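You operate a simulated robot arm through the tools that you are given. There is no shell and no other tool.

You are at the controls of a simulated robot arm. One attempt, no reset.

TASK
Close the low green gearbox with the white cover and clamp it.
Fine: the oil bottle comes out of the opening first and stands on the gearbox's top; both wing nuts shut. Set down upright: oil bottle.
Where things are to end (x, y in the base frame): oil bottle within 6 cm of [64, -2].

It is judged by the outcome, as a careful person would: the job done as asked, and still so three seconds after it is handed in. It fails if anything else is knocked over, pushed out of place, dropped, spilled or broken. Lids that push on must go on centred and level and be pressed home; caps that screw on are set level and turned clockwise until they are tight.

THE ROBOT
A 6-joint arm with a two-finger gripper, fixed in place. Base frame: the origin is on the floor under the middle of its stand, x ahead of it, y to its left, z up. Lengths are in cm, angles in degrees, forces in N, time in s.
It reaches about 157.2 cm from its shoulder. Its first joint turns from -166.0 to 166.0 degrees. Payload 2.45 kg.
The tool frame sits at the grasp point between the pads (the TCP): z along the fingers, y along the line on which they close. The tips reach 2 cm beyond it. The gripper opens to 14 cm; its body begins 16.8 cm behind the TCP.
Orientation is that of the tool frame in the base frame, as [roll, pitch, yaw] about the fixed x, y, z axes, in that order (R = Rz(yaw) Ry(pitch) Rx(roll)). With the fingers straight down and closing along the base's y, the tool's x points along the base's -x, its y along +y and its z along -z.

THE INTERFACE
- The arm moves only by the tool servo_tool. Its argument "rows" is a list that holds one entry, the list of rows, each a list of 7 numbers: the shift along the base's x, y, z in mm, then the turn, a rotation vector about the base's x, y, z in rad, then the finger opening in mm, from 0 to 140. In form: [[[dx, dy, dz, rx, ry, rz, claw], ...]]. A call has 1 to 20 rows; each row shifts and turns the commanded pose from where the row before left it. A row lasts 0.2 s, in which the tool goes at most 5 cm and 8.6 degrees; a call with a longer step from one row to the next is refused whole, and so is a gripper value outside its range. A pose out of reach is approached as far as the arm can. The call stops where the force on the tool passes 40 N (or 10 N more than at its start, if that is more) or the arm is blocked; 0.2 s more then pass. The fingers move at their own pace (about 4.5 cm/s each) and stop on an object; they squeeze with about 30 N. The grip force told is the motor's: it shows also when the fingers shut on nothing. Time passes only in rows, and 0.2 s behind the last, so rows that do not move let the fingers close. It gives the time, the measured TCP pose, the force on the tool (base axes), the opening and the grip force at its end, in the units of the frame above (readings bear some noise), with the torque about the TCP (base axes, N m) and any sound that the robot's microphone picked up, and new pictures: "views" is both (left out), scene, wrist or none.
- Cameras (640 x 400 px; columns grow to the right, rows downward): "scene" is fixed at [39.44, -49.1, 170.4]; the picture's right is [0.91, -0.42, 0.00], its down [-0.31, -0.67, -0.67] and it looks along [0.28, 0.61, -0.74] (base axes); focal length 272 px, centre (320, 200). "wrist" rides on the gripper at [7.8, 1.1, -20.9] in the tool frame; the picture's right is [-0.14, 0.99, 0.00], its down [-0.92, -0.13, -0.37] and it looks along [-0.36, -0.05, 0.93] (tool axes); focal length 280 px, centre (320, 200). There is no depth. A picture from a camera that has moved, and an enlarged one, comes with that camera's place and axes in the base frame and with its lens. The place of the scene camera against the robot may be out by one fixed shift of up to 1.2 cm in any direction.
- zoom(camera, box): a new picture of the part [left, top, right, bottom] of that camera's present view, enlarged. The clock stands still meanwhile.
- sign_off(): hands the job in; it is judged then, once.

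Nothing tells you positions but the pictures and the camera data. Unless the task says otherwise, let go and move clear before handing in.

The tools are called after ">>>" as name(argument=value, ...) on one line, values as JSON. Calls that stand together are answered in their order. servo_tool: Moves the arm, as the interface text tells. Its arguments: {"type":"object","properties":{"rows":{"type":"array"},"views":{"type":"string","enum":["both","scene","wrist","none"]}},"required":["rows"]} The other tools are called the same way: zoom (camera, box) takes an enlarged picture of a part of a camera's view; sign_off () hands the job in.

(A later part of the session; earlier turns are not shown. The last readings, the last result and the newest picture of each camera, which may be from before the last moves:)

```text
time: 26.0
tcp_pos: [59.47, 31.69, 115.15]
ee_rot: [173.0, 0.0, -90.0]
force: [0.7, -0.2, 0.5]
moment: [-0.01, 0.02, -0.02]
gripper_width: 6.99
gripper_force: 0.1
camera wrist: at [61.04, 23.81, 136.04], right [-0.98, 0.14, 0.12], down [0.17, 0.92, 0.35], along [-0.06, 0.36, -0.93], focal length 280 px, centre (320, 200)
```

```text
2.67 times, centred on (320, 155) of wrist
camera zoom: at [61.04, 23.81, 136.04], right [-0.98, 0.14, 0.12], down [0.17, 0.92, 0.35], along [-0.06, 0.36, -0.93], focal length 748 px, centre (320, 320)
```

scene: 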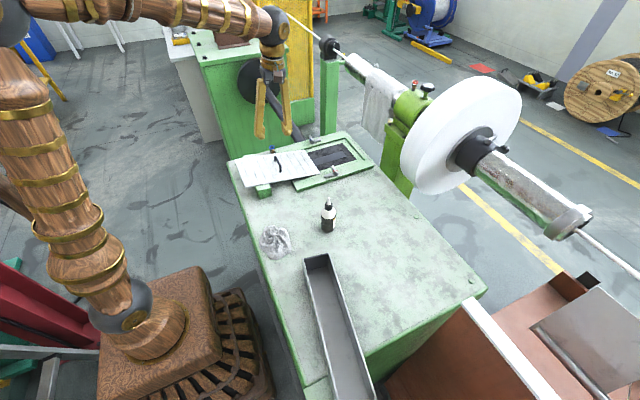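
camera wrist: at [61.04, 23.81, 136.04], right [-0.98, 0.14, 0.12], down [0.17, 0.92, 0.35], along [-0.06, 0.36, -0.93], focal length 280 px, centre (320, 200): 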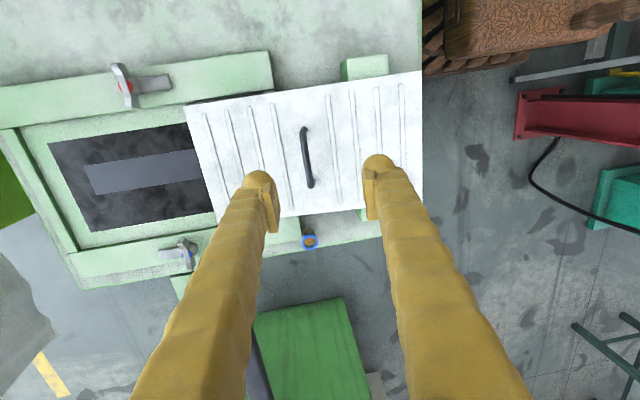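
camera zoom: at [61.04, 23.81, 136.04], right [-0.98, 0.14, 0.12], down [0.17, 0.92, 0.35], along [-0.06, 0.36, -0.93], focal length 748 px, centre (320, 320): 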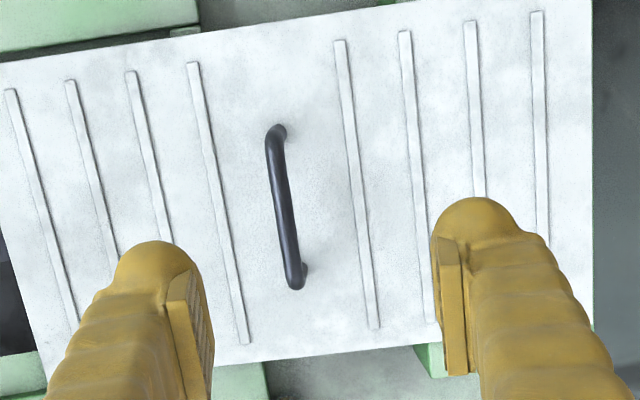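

The handle bar's midpoint is at about (59.65, 31.5). I'll lower along the tilted axis to just above it and check from the scene camera.

>>> servo_tool(rows=[[[3, -1, -20, 0, 0, 0, 60], [2, -1, -25, 0, 0, 0, 60], [0, 0, -25, 0, 0, 0, 60], [0, 0, -20, 0, 0, 0, 60], [0, 0, 0, 0, 0, 0, 60]]])

>>> zoom(camera="scene", box=[244, 130, 324, 180])

>>> zoom(camera="wrist", box=[200, 80, 440, 230])

```text
time: 27.2
tcp_pos: [60.01, 31.45, 106.14]
ee_rot: [173.2, 0.1, -90.0]
force: [-0.2, -0.3, -0.4]
moment: [0.04, 0.0, 0.02]
gripper_width: 6.02
gripper_force: 0.0
camera wrist: at [61.47, 23.5, 127.08], right [-0.98, 0.14, 0.12], down [0.17, 0.92, 0.35], along [-0.06, 0.36, -0.93], focal length 280 px, centre (320, 200)
```

scene: 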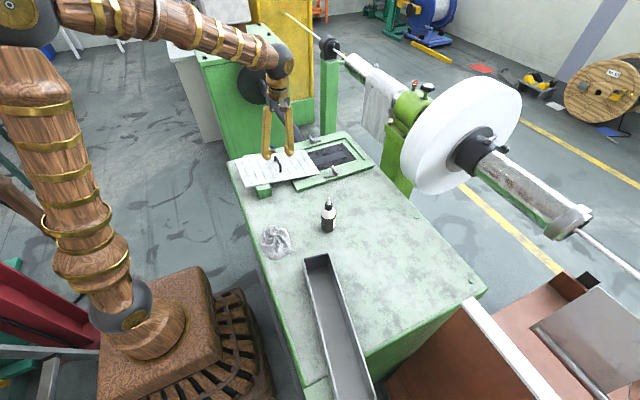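
wrist: 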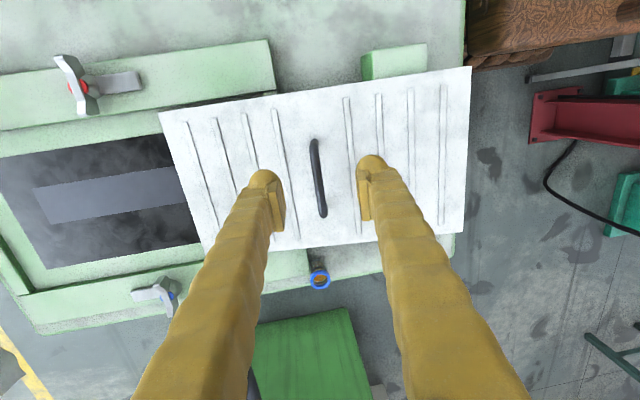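

```text
8.00 times, centred on (284, 155) of scene
camera zoom: at [39.44, -49.1, 170.4], right [0.91, -0.42, 0.0], down [-0.31, -0.67, -0.67], along [0.28, 0.61, -0.74], focal length 2178 px, centre (608, 560)
```

zoom: 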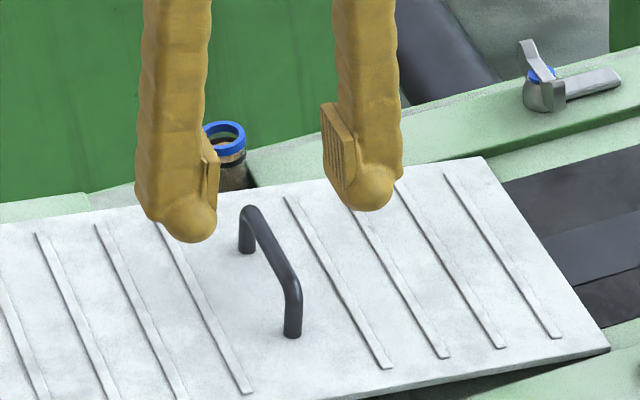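

```text
2.67 times, centred on (320, 155) of wrist
camera zoom: at [61.47, 23.5, 127.08], right [-0.98, 0.14, 0.12], down [0.17, 0.92, 0.35], along [-0.06, 0.36, -0.93], focal length 748 px, centre (320, 320)
```

zoom: 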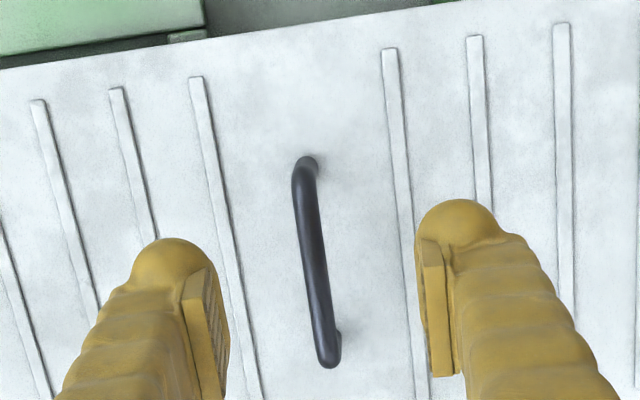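

The bar lies on the tool axis within about 2 mm, near z≈103. I'll lower another 3 cm along the tilt and check the clearance over the cover.

>>> servo_tool(rows=[[[0, 0, -10, 0, 0, 0, 60], [-1, 0, -10, 0, 0, 0, 60], [-1, 0, -7, 0, 0, 0, 60], [0, 0, 0, 0, 0, 0, 60]]])

>>> zoom(camera="scene", box=[244, 130, 324, 180])

>>> zoom(camera="wrist", box=[240, 120, 400, 220])

```text
time: 28.2
tcp_pos: [59.71, 31.3, 103.33]
ee_rot: [173.1, 0.0, -90.0]
force: [-0.9, 0.5, -0.5]
moment: [0.0, -0.01, 0.03]
gripper_width: 6.0
gripper_force: 0.0
camera wrist: at [61.22, 23.49, 124.37], right [-0.98, 0.14, 0.12], down [0.17, 0.92, 0.35], along [-0.06, 0.36, -0.93], focal length 280 px, centre (320, 200)
```

scene: 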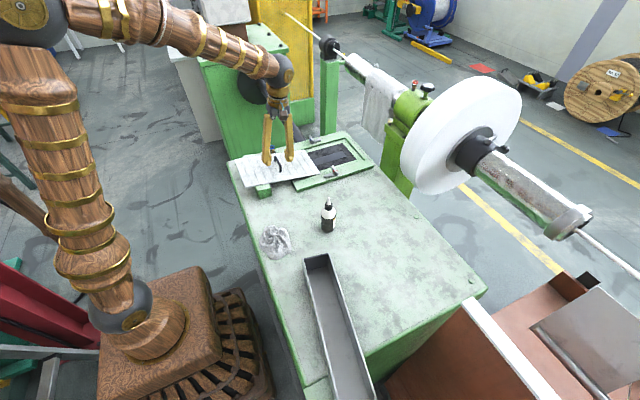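
wrist: 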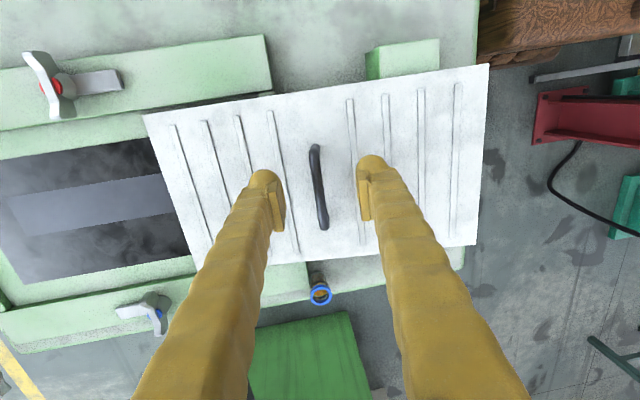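

```text
8.00 times, centred on (284, 155) of scene
camera zoom: at [39.44, -49.1, 170.4], right [0.91, -0.42, 0.0], down [-0.31, -0.67, -0.67], along [0.28, 0.61, -0.74], focal length 2178 px, centre (608, 560)
```

zoom: 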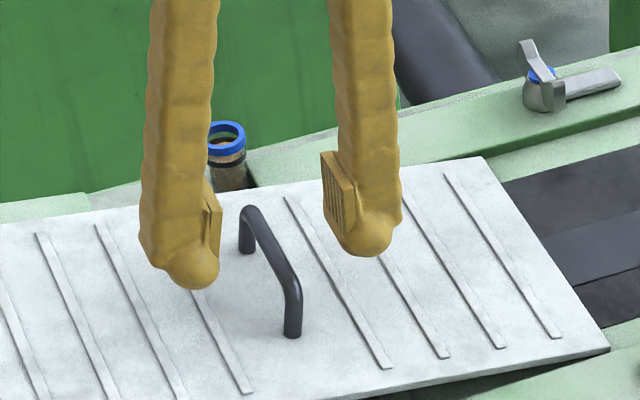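

```text
4.00 times, centred on (320, 170) of wrist
camera zoom: at [61.22, 23.49, 124.37], right [-0.98, 0.14, 0.12], down [0.17, 0.92, 0.35], along [-0.06, 0.36, -0.93], focal length 1122 px, centre (320, 320)
```

zoom: 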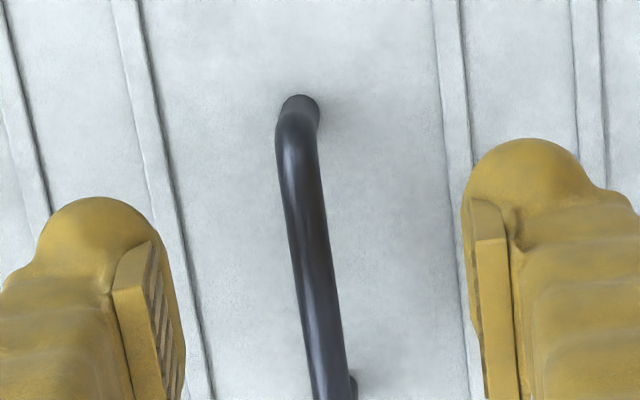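

The bar is between the pads, about 5 mm below the TCP. I'll lower 5 mm and close.

>>> servo_tool(rows=[[[0, 1, -5, 0, 0, 0, 60], [0, 0, 0, 0, 0, 0, 40], [0, 0, 0, 0, 0, 0, 20], [0, 0, 0, 0, 0, 0, 5], [0, 0, 0, 0, 0, 0, 0], [0, 0, 0, 0, 0, 0, 0]]])

>>> zoom(camera="scene", box=[244, 130, 324, 180])

>>> zoom(camera="wrist", box=[240, 120, 400, 220])

```text
time: 29.6
tcp_pos: [59.76, 31.49, 103.05]
ee_rot: [173.2, 0.0, -90.0]
force: [5.8, -0.2, 9.9]
moment: [-0.11, -0.04, 0.08]
gripper_width: 0.6
gripper_force: 29.6
camera wrist: at [61.26, 23.56, 123.97], right [-0.98, 0.14, 0.12], down [0.17, 0.92, 0.35], along [-0.06, 0.37, -0.93], focal length 280 px, centre (320, 200)
```

scene: 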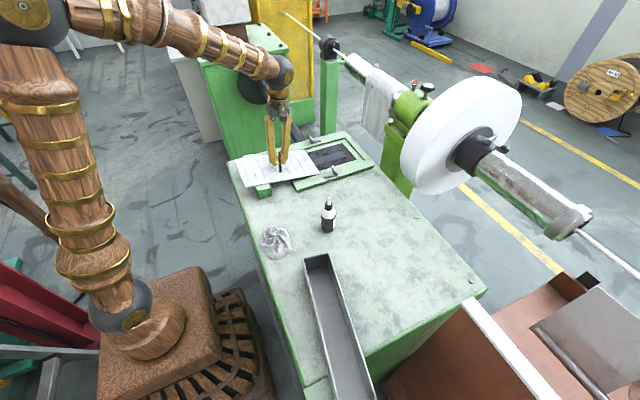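
wrist: 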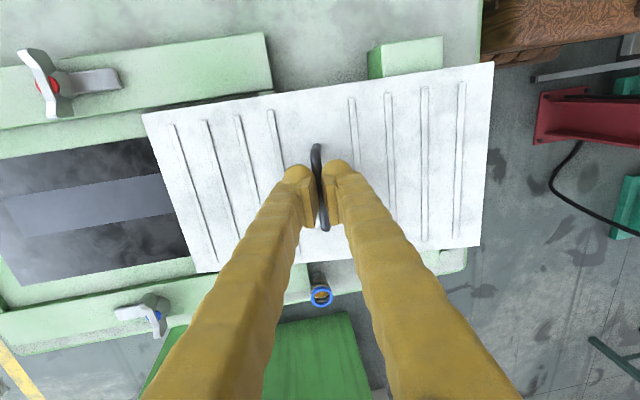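

```text
8.00 times, centred on (284, 155) of scene
camera zoom: at [39.44, -49.1, 170.4], right [0.91, -0.42, 0.0], down [-0.31, -0.67, -0.67], along [0.28, 0.61, -0.74], focal length 2178 px, centre (608, 560)
```

zoom: 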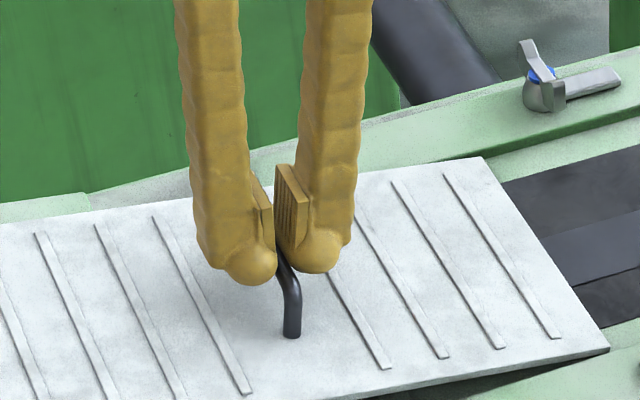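

```text
4.00 times, centred on (320, 170) of wrist
camera zoom: at [61.26, 23.56, 123.97], right [-0.98, 0.14, 0.12], down [0.17, 0.92, 0.35], along [-0.06, 0.37, -0.93], focal length 1122 px, centre (320, 320)
```

zoom: 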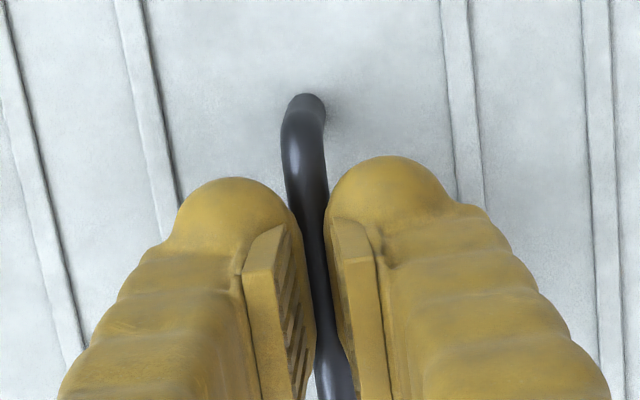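

The grip holds at 0.6 cm on the bar. I'll lift gently and check that the cover comes along.

>>> servo_tool(rows=[[[0, 0, 5, 0, 0, 0, 0], [0, 0, 10, 0, 0, 0, 0], [0, 0, 10, 0, 0, 0, 0], [0, 0, 10, 0, 0, 0, 0], [0, 0, 0, 0, 0, 0, 0]]])

>>> zoom(camera="scene", box=[228, 115, 340, 205])

```text
time: 30.8
tcp_pos: [59.89, 31.41, 106.43]
ee_rot: [173.0, 0.0, -90.0]
force: [0.1, 0.4, -0.1]
moment: [-0.02, -0.01, -0.01]
gripper_width: 0.0
gripper_force: 29.8
camera wrist: at [61.35, 23.53, 127.35], right [-0.98, 0.14, 0.12], down [0.17, 0.92, 0.35], along [-0.06, 0.36, -0.93], focal length 280 px, centre (320, 200)
```

scene: 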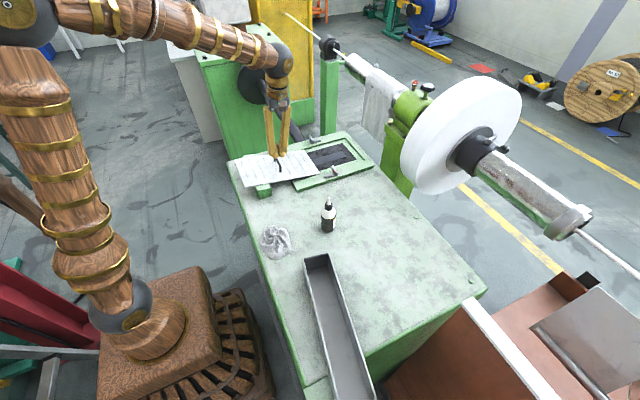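
wrist: 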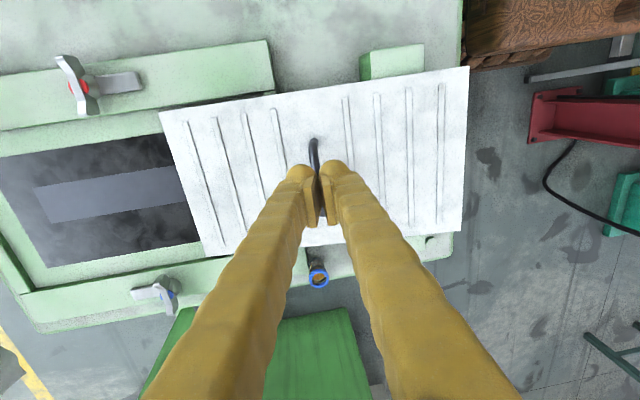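

```text
4.44 times, centred on (284, 160) of scene
camera zoom: at [39.44, -49.1, 170.4], right [0.91, -0.42, 0.0], down [-0.31, -0.67, -0.67], along [0.28, 0.61, -0.74], focal length 1210 px, centre (480, 378)
```

zoom: 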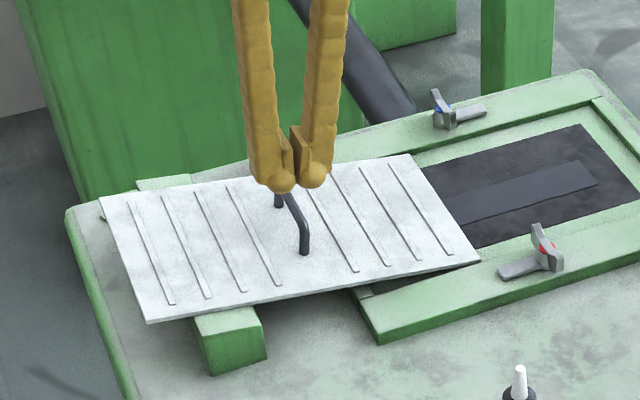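

The fingertips only pinched the top of the bar and slipped off, which puts the bar lower than I thought, at about z 101; the cover didn't move. I'll reopen, go lower and grip again.

>>> servo_tool(rows=[[[0, 0, 0, 0, 0, 0, 30], [0, 0, 0, 0, 0, 0, 50], [0, 0, 0, 0, 0, 0, 50], [-1, 0, -10, 0, 0, 0, 50], [-1, 0, -10, 0, 0, 0, 50], [-1, 0, -10, 0, 0, 0, 50], [-1, 0, -10, 0, 0, 0, 50], [0, 0, 0, 0, 0, 0, 50]]])

>>> zoom(camera="scene", box=[244, 130, 324, 180])

>>> zoom(camera="wrist", box=[240, 120, 400, 220])

```text
time: 32.6
tcp_pos: [59.49, 31.42, 102.53]
ee_rot: [173.1, 0.0, -90.0]
force: [0.5, -0.4, -0.3]
moment: [0.03, 0.01, 0.05]
gripper_width: 5.01
gripper_force: 0.1
camera wrist: at [60.87, 23.53, 123.42], right [-0.98, 0.14, 0.12], down [0.17, 0.92, 0.35], along [-0.06, 0.36, -0.93], focal length 280 px, centre (320, 200)
```

scene: 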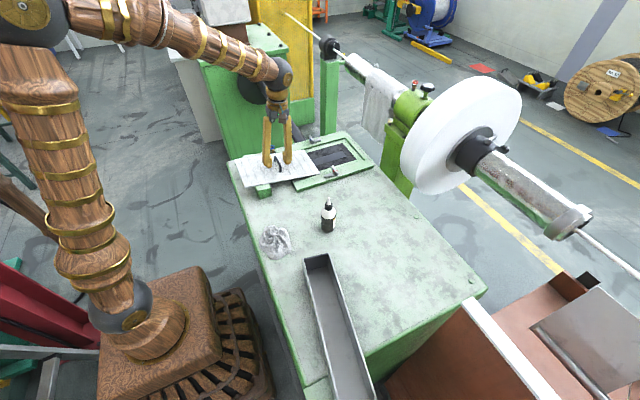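
wrist: 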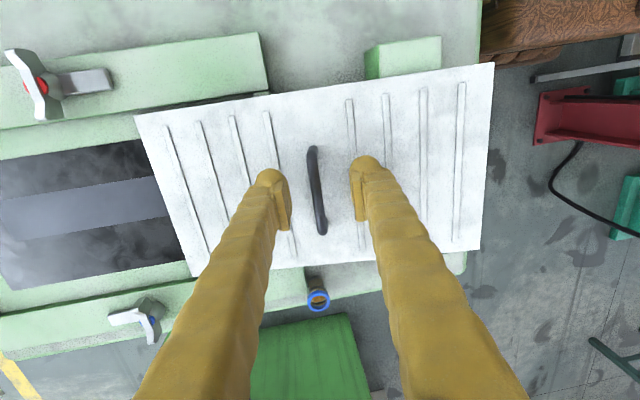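

```text
8.00 times, centred on (284, 155) of scene
camera zoom: at [39.44, -49.1, 170.4], right [0.91, -0.42, 0.0], down [-0.31, -0.67, -0.67], along [0.28, 0.61, -0.74], focal length 2178 px, centre (608, 560)
```

zoom: 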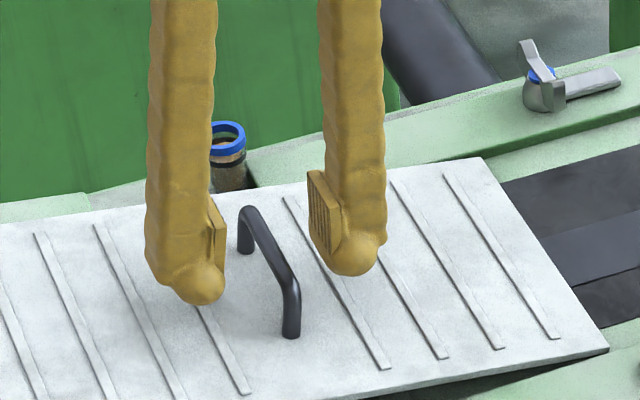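

```text
4.00 times, centred on (320, 170) of wrist
camera zoom: at [60.87, 23.53, 123.42], right [-0.98, 0.14, 0.12], down [0.17, 0.92, 0.35], along [-0.06, 0.36, -0.93], focal length 1122 px, centre (320, 320)
```

zoom: 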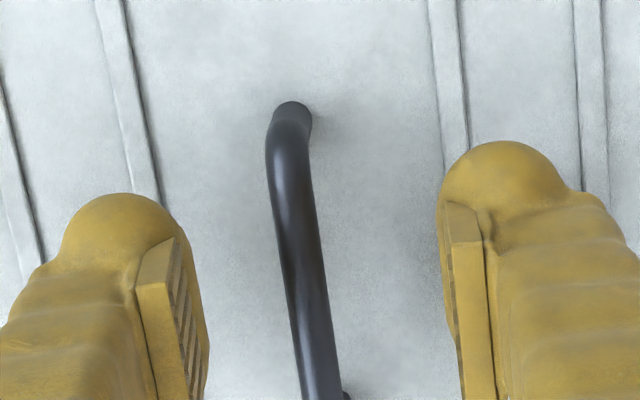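

I'll shift 2 mm toward +x and lower a further 15 mm in small steps, watching for tip contact with the cover.

>>> servo_tool(rows=[[[2, 0, -4, 0, 0, 0, 50], [0, 0, -4, 0, 0, 0, 50], [0, 0, -3, 0, 0, 0, 50], [0, 0, -3, 0, 0, 0, 50], [0, 0, 0, 0, 0, 0, 50]]])

>>> zoom(camera="scene", box=[244, 130, 324, 180])

>>> zoom(camera="wrist", box=[240, 120, 400, 220])

```text
time: 33.8
tcp_pos: [59.61, 31.4, 101.05]
ee_rot: [173.2, 0.0, -90.0]
force: [-1.1, -0.9, -0.2]
moment: [0.04, 0.03, 0.01]
gripper_width: 4.98
gripper_force: 0.0
camera wrist: at [61.13, 23.5, 121.99], right [-0.98, 0.14, 0.12], down [0.17, 0.92, 0.35], along [-0.06, 0.36, -0.93], focal length 280 px, centre (320, 200)
```

scene: 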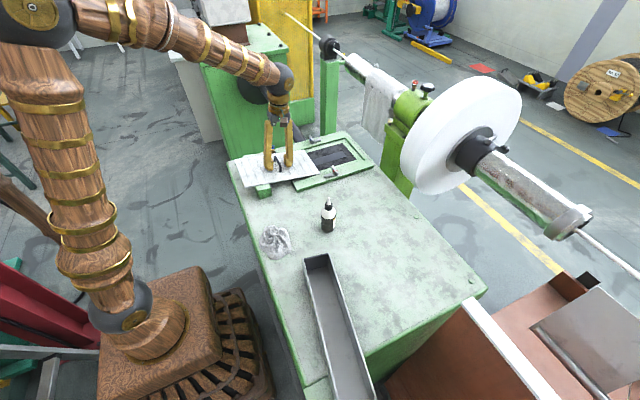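
wrist: 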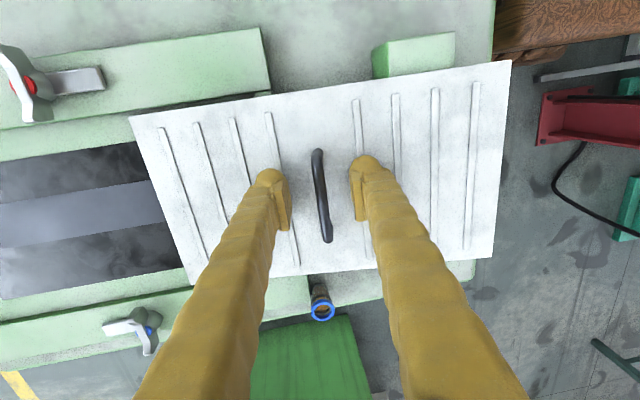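

```text
8.00 times, centred on (284, 155) of scene
camera zoom: at [39.44, -49.1, 170.4], right [0.91, -0.42, 0.0], down [-0.31, -0.67, -0.67], along [0.28, 0.61, -0.74], focal length 2178 px, centre (608, 560)
```

zoom: 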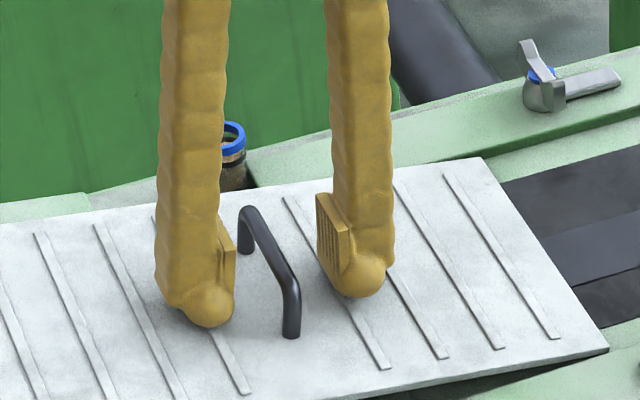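

```text
4.00 times, centred on (320, 170) of wrist
camera zoom: at [61.13, 23.5, 121.99], right [-0.98, 0.14, 0.12], down [0.17, 0.92, 0.35], along [-0.06, 0.36, -0.93], focal length 1122 px, centre (320, 320)
```

zoom: 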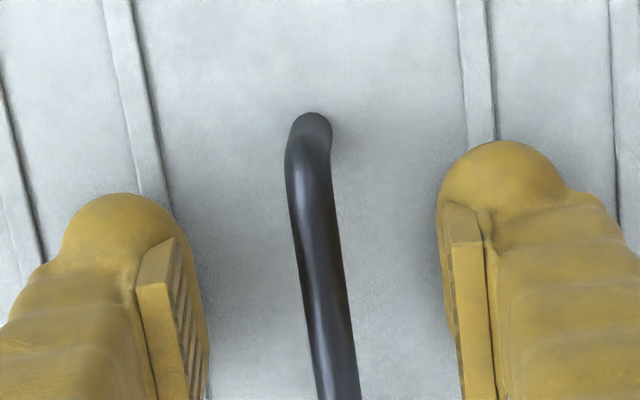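

The bar now coincides with the TCP in the wrist view, so I'll close.

>>> servo_tool(rows=[[[0, 0, 0, 0, 0, 0, 30], [0, 0, 0, 0, 0, 0, 15], [0, 0, 0, 0, 0, 0, 0], [0, 0, 0, 0, 0, 0, 0], [0, 0, 0, 0, 0, 0, 0]]])

>>> zoom(camera="scene", box=[244, 130, 324, 180])

>>> zoom(camera="wrist", box=[240, 120, 400, 220])

```text
time: 35.0
tcp_pos: [59.59, 31.26, 101.01]
ee_rot: [173.2, -0.1, -90.1]
force: [-2.0, -0.8, 0.4]
moment: [0.03, 0.0, 0.01]
gripper_width: 0.63
gripper_force: 30.0
camera wrist: at [61.13, 23.5, 121.99], right [-0.98, 0.14, 0.12], down [0.17, 0.92, 0.35], along [-0.06, 0.36, -0.93], focal length 280 px, centre (320, 200)
```

scene: 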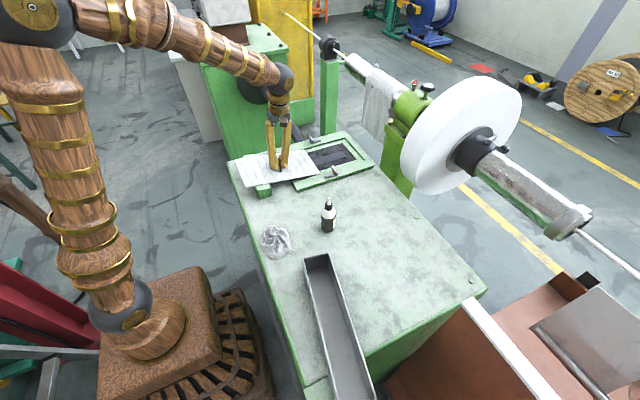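
wrist: 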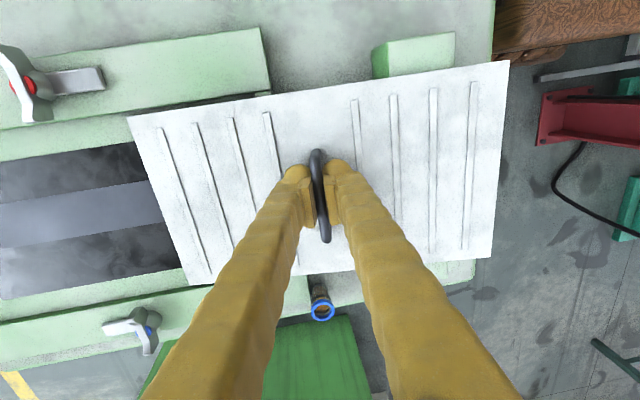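

```text
8.00 times, centred on (284, 155) of scene
camera zoom: at [39.44, -49.1, 170.4], right [0.91, -0.42, 0.0], down [-0.31, -0.67, -0.67], along [0.28, 0.61, -0.74], focal length 2178 px, centre (608, 560)
```

zoom: 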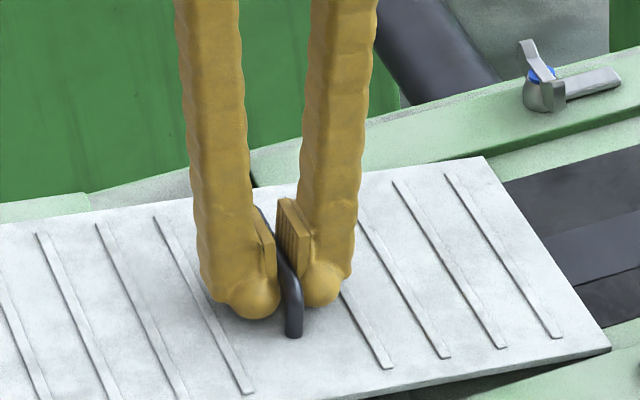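

```text
4.00 times, centred on (320, 170) of wrist
camera zoom: at [61.13, 23.5, 121.99], right [-0.98, 0.14, 0.12], down [0.17, 0.92, 0.35], along [-0.06, 0.36, -0.93], focal length 1122 px, centre (320, 320)
```

zoom: 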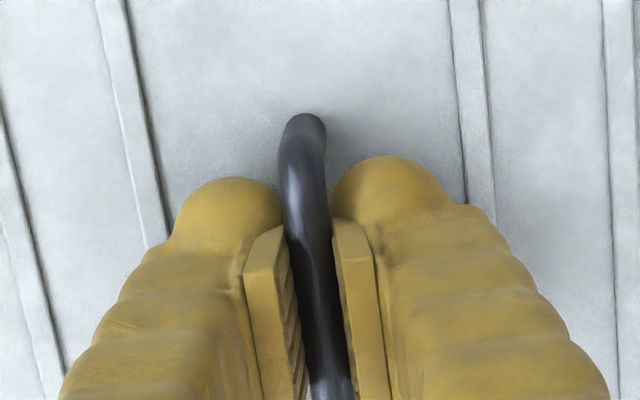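

The bar is now fully between the pads. I'll lift slowly and look.

>>> servo_tool(rows=[[[0, 0, 4, 0, 0, 0, 0], [0, 0, 8, 0, 0, 0, 0], [0, 0, 10, 0, 0, 0, 0], [0, 0, 10, 0, 0, 0, 0], [0, 0, 10, 0, 0, 0, 0], [0, 0, 0, 0, 0, 0, 0]]])

>>> zoom(camera="scene", box=[228, 115, 340, 205])

```text
time: 36.4
tcp_pos: [59.63, 31.39, 105.27]
ee_rot: [173.1, 0.1, -89.9]
force: [-0.3, -0.1, -0.4]
moment: [0.02, 0.03, 0.02]
gripper_width: 0.01
gripper_force: 29.4
camera wrist: at [61.13, 23.54, 126.24], right [-0.98, 0.14, 0.12], down [0.17, 0.92, 0.35], along [-0.06, 0.36, -0.93], focal length 280 px, centre (320, 200)
```

scene: 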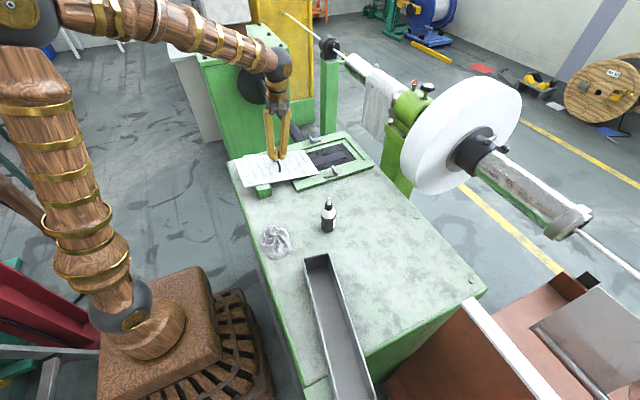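
wrist: 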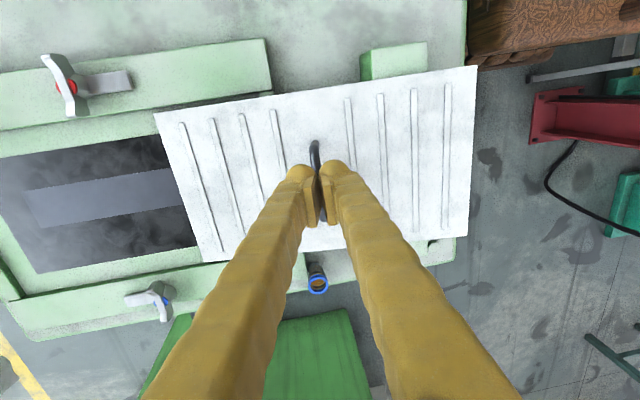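

```text
4.44 times, centred on (284, 160) of scene
camera zoom: at [39.44, -49.1, 170.4], right [0.91, -0.42, 0.0], down [-0.31, -0.67, -0.67], along [0.28, 0.61, -0.74], focal length 1210 px, centre (480, 378)
```

zoom: 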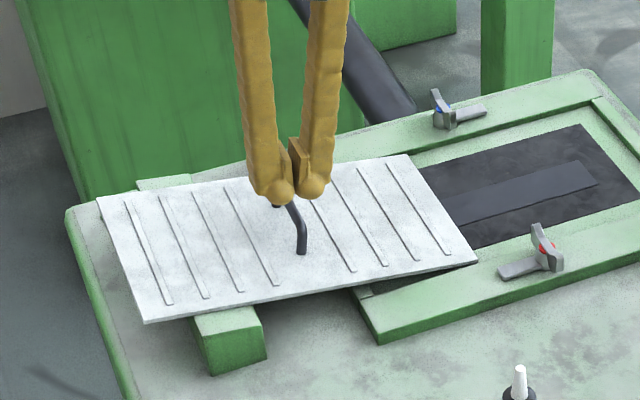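

It slipped again and the cover barely moved. I'll regrip a bit lower and lift in tiny steps while reading the force, to learn what the cover weighs or what holds it.

>>> servo_tool(rows=[[[0, 0, 0, 0, 0, 0, 30], [0, 0, 0, 0, 0, 0, 40], [0, 0, 0, 0, 0, 0, 40], [-1, 0, -10, 0, 0, 0, 40], [0, 0, -10, 0, 0, 0, 40], [0, 0, -10, 0, 0, 0, 40], [0, 0, -10, 0, 0, 0, 40], [0, 0, -3, 0, 0, 0, 40], [0, 0, 0, 0, 0, 0, 40]]])

>>> zoom(camera="scene", box=[252, 145, 316, 185])

>>> zoom(camera="wrist", box=[240, 120, 400, 220])

```text
time: 38.4
tcp_pos: [59.6, 31.47, 100.95]
ee_rot: [173.1, 0.0, -90.0]
force: [-0.6, -0.7, 0.5]
moment: [0.01, 0.01, 0.02]
gripper_width: 4.0
gripper_force: 0.0
camera wrist: at [61.07, 23.57, 121.84], right [-0.98, 0.14, 0.12], down [0.17, 0.92, 0.35], along [-0.06, 0.36, -0.93], focal length 280 px, centre (320, 200)
```

scene: 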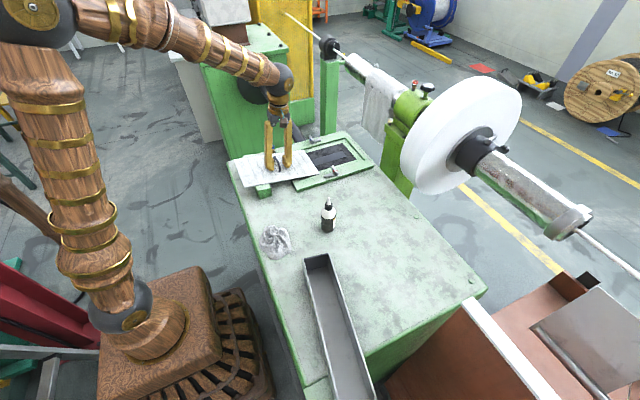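
wrist: 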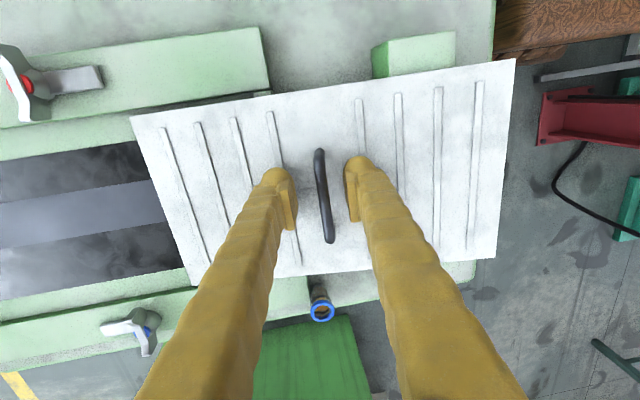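

```text
10.00 times, centred on (284, 165) of scene
camera zoom: at [39.44, -49.1, 170.4], right [0.91, -0.42, 0.0], down [-0.31, -0.67, -0.67], along [0.28, 0.61, -0.74], focal length 2722 px, centre (680, 550)
```

zoom: 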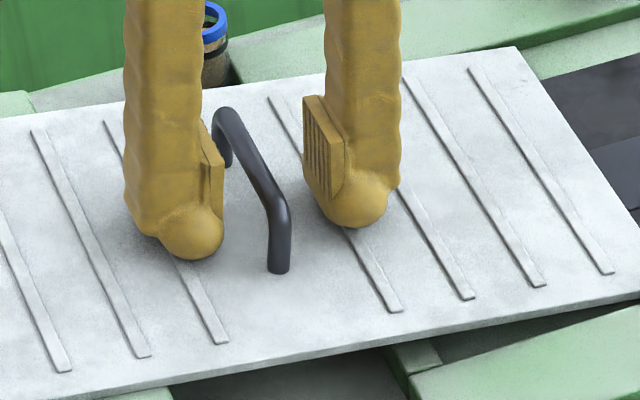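

```text
4.00 times, centred on (320, 170) of wrist
camera zoom: at [61.07, 23.57, 121.84], right [-0.98, 0.14, 0.12], down [0.17, 0.92, 0.35], along [-0.06, 0.36, -0.93], focal length 1122 px, centre (320, 320)
```

zoom: 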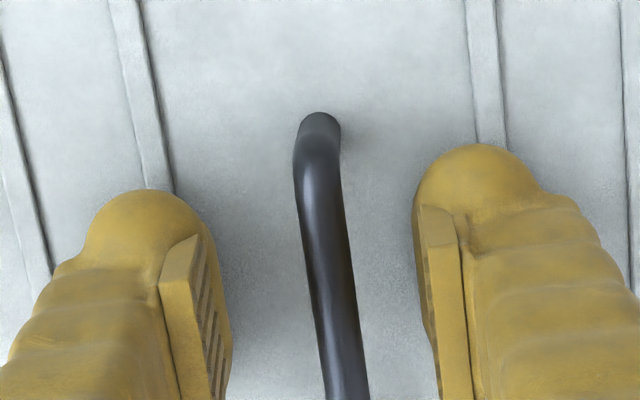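

The bar sits at the pads' centre. I'll close and lift in 2 mm increments.

>>> servo_tool(rows=[[[0, 0, 0, 0, 0, 0, 20], [0, 0, 0, 0, 0, 0, 0], [0, 0, 0, 0, 0, 0, 0], [0, 0, 0, 0, 0, 0, 0], [0, 0, 0, 0, 0, 0, 0]]], views="none")

>>> servo_tool(rows=[[[0, 0, 2, 0, 0, 0, 0], [0, 0, 0, 0, 0, 0, 0]]], views="none")

>>> servo_tool(rows=[[[0, 0, 2, 0, 0, 0, 0], [0, 0, 0, 0, 0, 0, 0]]], views="none")

```text
time: 39.6
tcp_pos: [59.53, 31.32, 100.94]
ee_rot: [173.2, 0.0, -90.0]
force: [2.4, 0.2, 0.9]
moment: [-0.05, 0.03, 0.03]
gripper_width: 0.62
gripper_force: 30.3
```

```text
time: 40.2
tcp_pos: [59.57, 31.46, 101.14]
ee_rot: [173.1, -0.1, -90.0]
force: [0.3, 0.6, -6.2]
moment: [-0.03, -0.01, -0.01]
gripper_width: 0.61
gripper_force: 29.7
```

```text
time: 40.8
tcp_pos: [59.63, 31.45, 101.37]
ee_rot: [173.1, 0.0, -90.0]
force: [0.6, -0.9, -6.3]
moment: [-0.06, 0.01, 0.0]
gripper_width: 0.58
gripper_force: 30.5
```

The load is about 6.3 N. I'll check whether the cover is actually rising.

>>> servo_tool(rows=[[[0, 0, 2, 0, 0, 0, 0], [0, 0, 2, 0, 0, 0, 0], [0, 0, 0, 0, 0, 0, 0]]])

>>> zoom(camera="scene", box=[252, 145, 316, 185])

>>> zoom(camera="wrist", box=[240, 120, 400, 220])

```text
time: 41.6
tcp_pos: [59.59, 31.36, 101.74]
ee_rot: [173.1, 0.0, -90.1]
force: [-0.2, -0.6, -7.0]
moment: [-0.06, 0.01, -0.01]
gripper_width: 0.6
gripper_force: 29.8
camera wrist: at [61.09, 23.54, 122.67], right [-0.98, 0.14, 0.12], down [0.17, 0.92, 0.35], along [-0.06, 0.36, -0.93], focal length 280 px, centre (320, 200)
```

scene: 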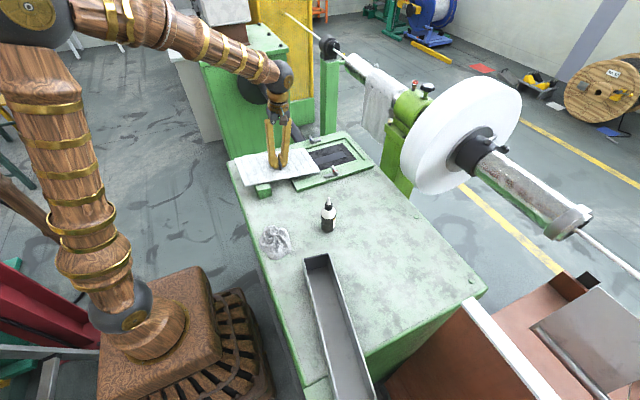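
wrist: 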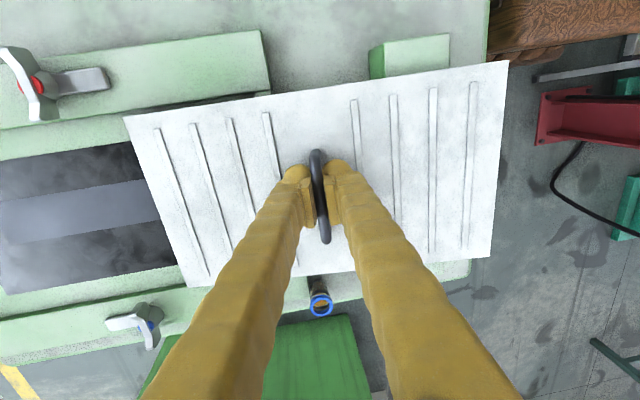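

```text
10.00 times, centred on (284, 165) of scene
camera zoom: at [39.44, -49.1, 170.4], right [0.91, -0.42, 0.0], down [-0.31, -0.67, -0.67], along [0.28, 0.61, -0.74], focal length 2722 px, centre (680, 550)
```

zoom: 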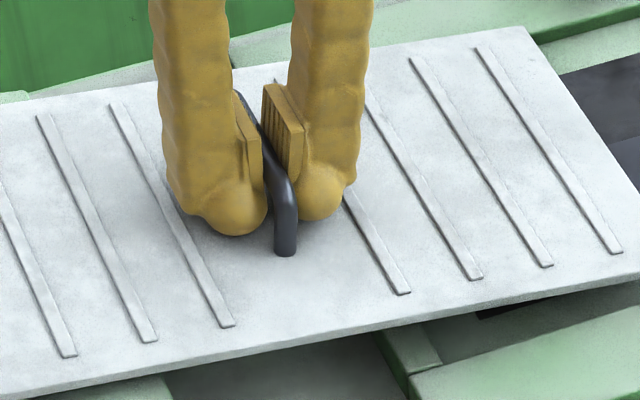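

```text
4.00 times, centred on (320, 170) of wrist
camera zoom: at [61.09, 23.54, 122.67], right [-0.98, 0.14, 0.12], down [0.17, 0.92, 0.35], along [-0.06, 0.36, -0.93], focal length 1122 px, centre (320, 320)
```

zoom: 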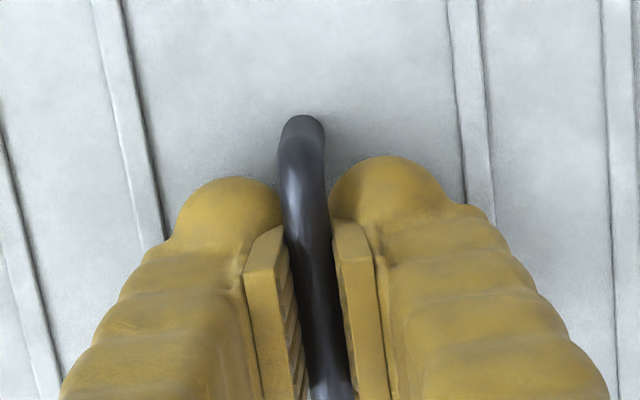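

It's rising with about 6.6 N of weight, so the grip needs gentle motion. I'll continue slowly at 2 mm per row.

>>> servo_tool(rows=[[[0, 0, 2, 0, 0, 0, 0], [0, 0, 2, 0, 0, 0, 0], [0, 0, 2, 0, 0, 0, 0], [0, 0, 2, 0, 0, 0, 0], [0, 0, 2, 0, 0, 0, 0], [0, 0, 2, 0, 0, 0, 0], [0, 0, 2, 0, 0, 0, 0], [0, 0, 2, 0, 0, 0, 0], [0, 0, 0, 0, 0, 0, 0]]], views="scene")

>>> zoom(camera="scene", box=[228, 125, 340, 205])

>>> zoom(camera="wrist", box=[240, 120, 400, 220])

```text
time: 43.6
tcp_pos: [59.54, 31.47, 103.23]
ee_rot: [173.2, 0.1, -90.0]
force: [1.2, 0.9, -6.7]
moment: [-0.08, -0.01, 0.02]
gripper_width: 0.59
gripper_force: 30.4
```

scene: 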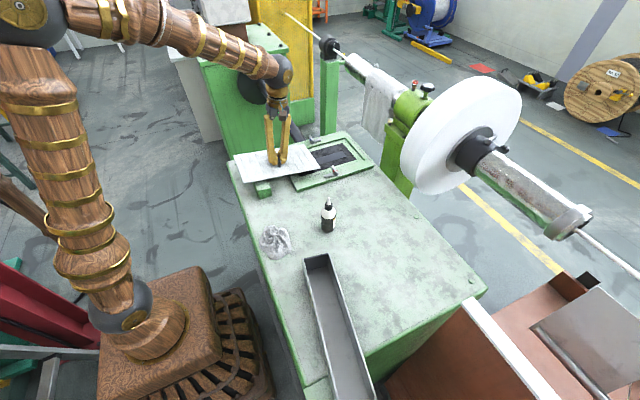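

```text
5.00 times, centred on (284, 165) of scene
camera zoom: at [39.44, -49.1, 170.4], right [0.91, -0.42, 0.0], down [-0.31, -0.67, -0.67], along [0.28, 0.61, -0.74], focal length 1361 px, centre (500, 375)
```

zoom: 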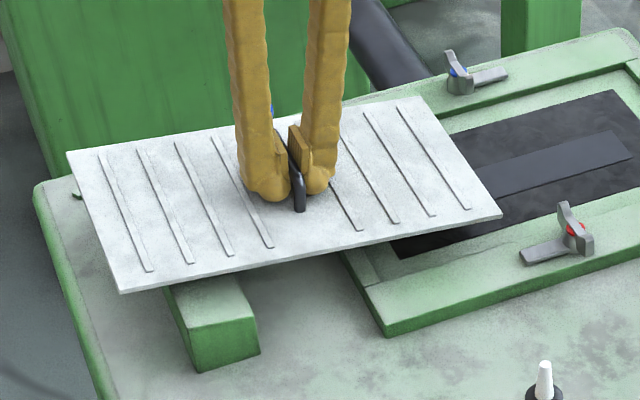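

```text
4.00 times, centred on (320, 170) of wrist
camera zoom: at [61.03, 23.55, 124.27], right [-0.98, 0.14, 0.12], down [0.17, 0.92, 0.35], along [-0.06, 0.36, -0.93], focal length 1122 px, centre (320, 320)
```

zoom: 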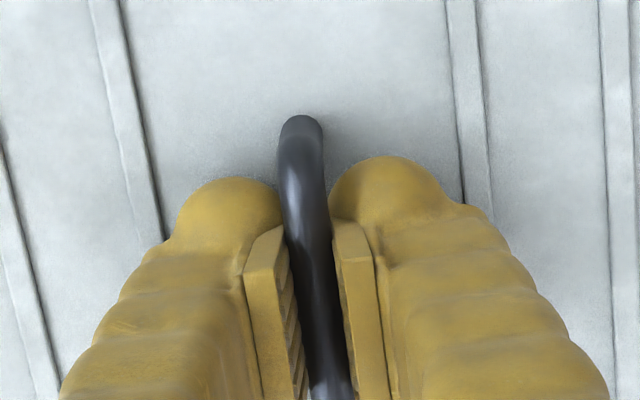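

The grip is holding steady. I'll keep lifting slowly while un-tilting the cover to level.

>>> servo_tool(rows=[[[0, 0, 2, 0, -0.006, 0, 0], [0, 0, 2.5, 0, -0.006, 0, 0], [0, 0, 2.5, 0, -0.006, 0, 0], [0, 0, 2.5, 0, -0.006, 0, 0], [0, 0, 2.5, 0, -0.006, 0, 0], [0, 0, 2.5, 0, -0.006, 0, 0], [0, 0, 2.5, 0, -0.006, 0, 0], [0, 0, 2.5, 0, -0.006, 0, 0], [0, 0, 2.5, 0, -0.006, 0, 0], [0, 0, 2.5, 0, -0.006, 0, 0], [0, 0, 2.5, 0, -0.006, 0, 0], [0, 0, 2.5, 0, -0.006, 0, 0], [0, 0, 2.5, 0, -0.006, 0, 0], [0, 0, 2.5, 0, -0.006, 0, 0], [0, 0, 2.5, 0, -0.006, 0, 0], [0, 0, 2.5, 0, -0.006, 0, 0], [0, 0, 2.5, 0, -0.006, 0, 0], [0, 0, 2.5, 0, -0.006, 0, 0], [0, 0, 2, 0, -0.006, 0, 0], [0, 0, 0, 0, -0.006, 0, 0]]])

>>> zoom(camera="scene", box=[220, 105, 348, 205])

>>> zoom(camera="wrist", box=[240, 120, 400, 220])

```text
time: 47.8
tcp_pos: [59.72, 31.37, 107.97]
ee_rot: [-180.0, 0.0, -90.1]
force: [-0.5, 0.5, -6.7]
moment: [-0.07, 0.02, -0.01]
gripper_width: 0.6
gripper_force: 29.7
camera wrist: at [58.61, 23.55, 128.99], right [-0.99, 0.14, 0.0], down [0.13, 0.92, 0.37], along [0.05, 0.36, -0.93], focal length 280 px, centre (320, 200)
```

scene: 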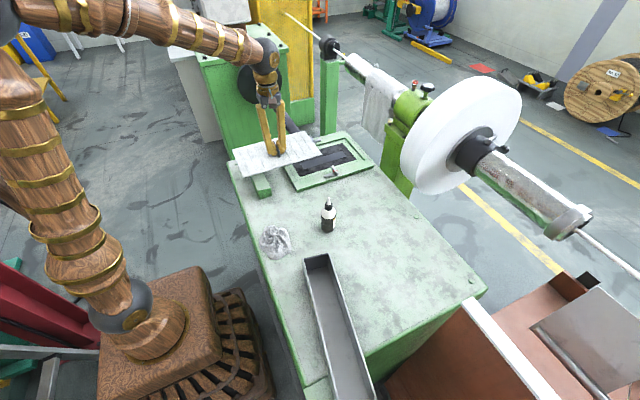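
wrist: 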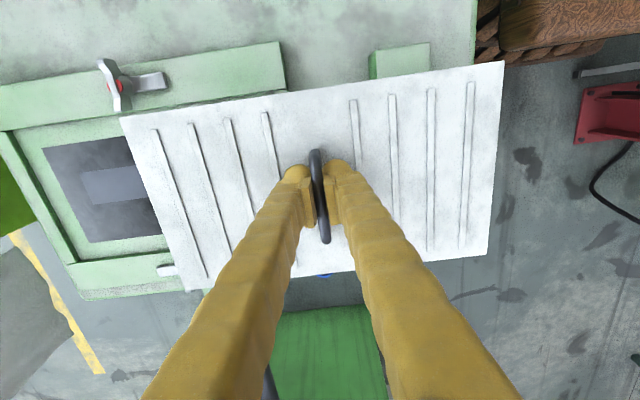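

```text
4.00 times, centred on (284, 155) of scene
camera zoom: at [39.44, -49.1, 170.4], right [0.91, -0.42, 0.0], down [-0.31, -0.67, -0.67], along [0.28, 0.61, -0.74], focal length 1089 px, centre (464, 380)
```

zoom: 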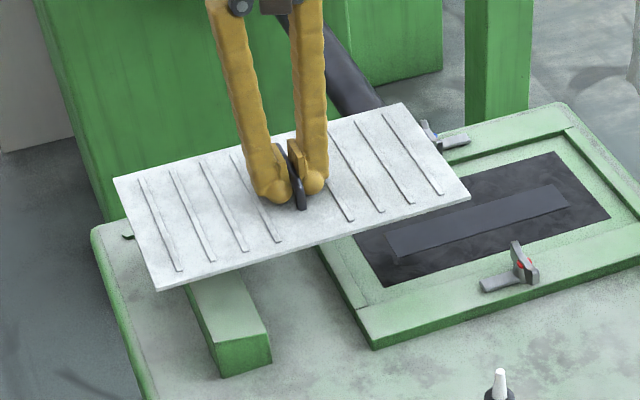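

```text
4.00 times, centred on (320, 170) of wrist
camera zoom: at [58.61, 23.55, 128.99], right [-0.99, 0.14, 0.0], down [0.13, 0.92, 0.37], along [0.05, 0.36, -0.93], focal length 1122 px, centre (320, 320)
```

zoom: 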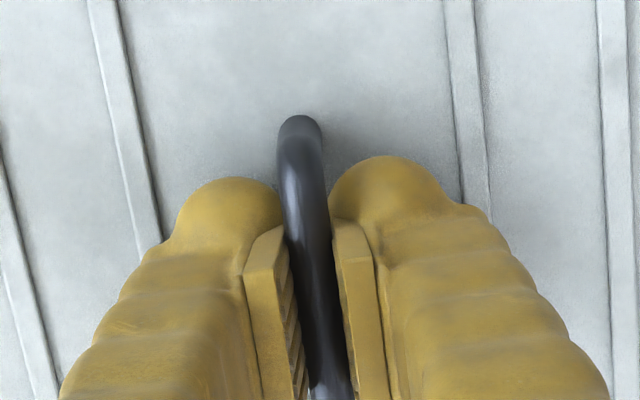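

The cover hangs level on the grip (edges match the vanishing points within about 0.5°). I'll carry it slowly with smooth ramps to above the frame centre, about (78.8, 31.2).

>>> servo_tool(rows=[[[3, 0, 0, 0, 0, 0, 0], [6, 0, 0, 0, 0, 0, 0], [9, 0, 0, 0, 0, 0, 0], [12, 0, 0, 0, 0, 0, 0], [12, 0, 0, 0, 0, 0, 0], [12, 0, 0, 0, 0, 0, 0], [12, 0, 0, 0, 0, 0, 0], [12, 0, 0, 0, 0, 0, 0], [12, 0, 0, 0, 0, 0, 0], [12, 0, 0, 0, 0, 0, 0], [12, 0, 0, 0, 0, 0, 0], [12, 0, 0, 0, 0, 0, 0], [12, 0, 0, 0, 0, 0, 0], [12, 0, 0, 0, 0, 0, 0], [12, 0, 0, 0, 0, 0, 0], [12, 0, 0, 0, 0, 0, 0], [9, 0, 0, 0, 0, 0, 0], [5, 0, 0, 0, 0, 0, 0], [3, 0, 0, 0, 0, 0, 0], [0, 0, 0, 0, 0, 0, 0]]])

>>> zoom(camera="scene", box=[260, 100, 388, 200])

>>> zoom(camera="wrist", box=[80, 40, 540, 320])

```text
time: 52.0
tcp_pos: [78.71, 31.61, 108.03]
ee_rot: [179.9, 0.0, -90.0]
force: [0.1, 0.1, -7.1]
moment: [-0.04, -0.01, 0.0]
gripper_width: 0.62
gripper_force: 30.2
camera wrist: at [77.71, 23.59, 128.94], right [-0.99, 0.14, 0.0], down [0.13, 0.92, 0.37], along [0.05, 0.36, -0.93], focal length 280 px, centre (320, 200)
```

scene: 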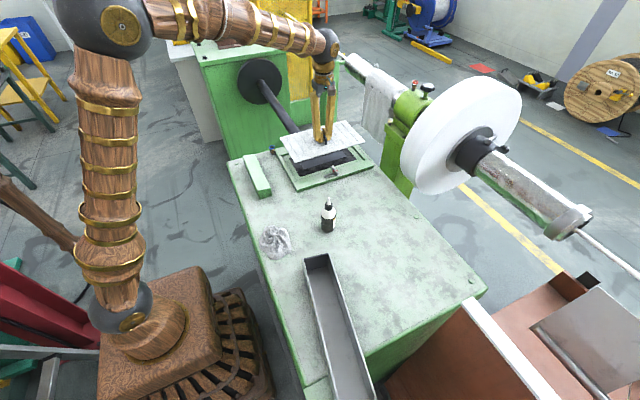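
wrist: 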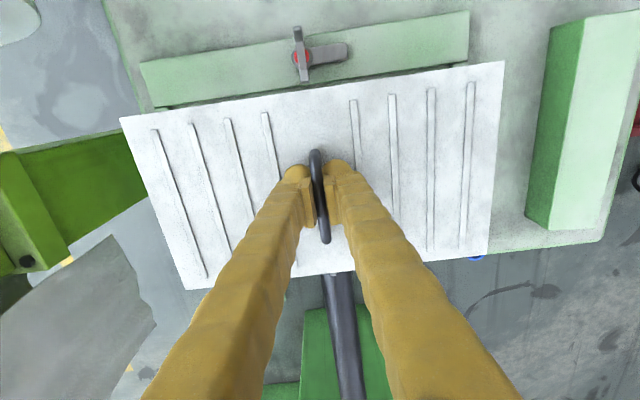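

```text
4.00 times, centred on (324, 150) of scene
camera zoom: at [39.44, -49.1, 170.4], right [0.91, -0.42, 0.0], down [-0.31, -0.67, -0.67], along [0.28, 0.61, -0.74], focal length 1089 px, centre (304, 400)
```

zoom: 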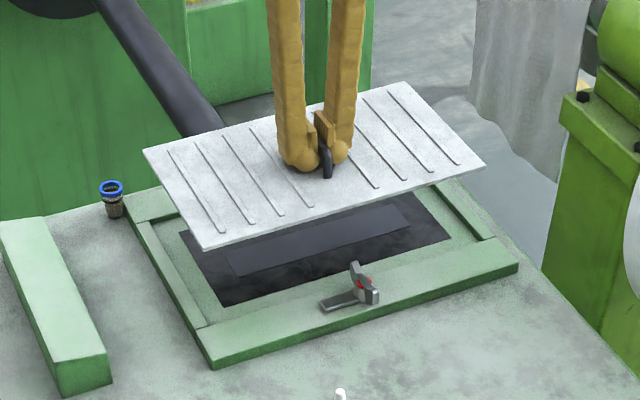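

```text
1.39 times, centred on (310, 180) of wrist
camera zoom: at [77.71, 23.59, 128.94], right [-0.99, 0.14, 0.0], down [0.13, 0.92, 0.37], along [0.05, 0.36, -0.93], focal length 390 px, centre (334, 228)
```

zoom: 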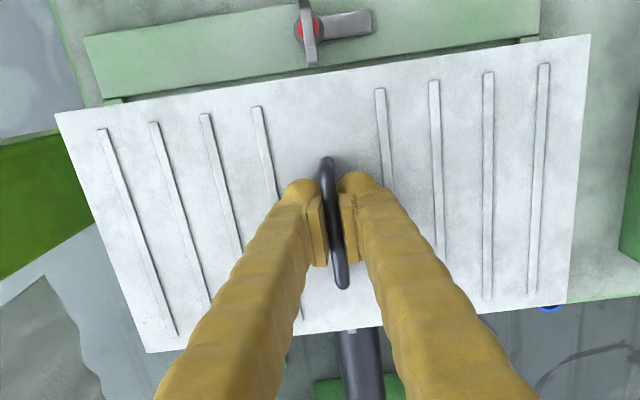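

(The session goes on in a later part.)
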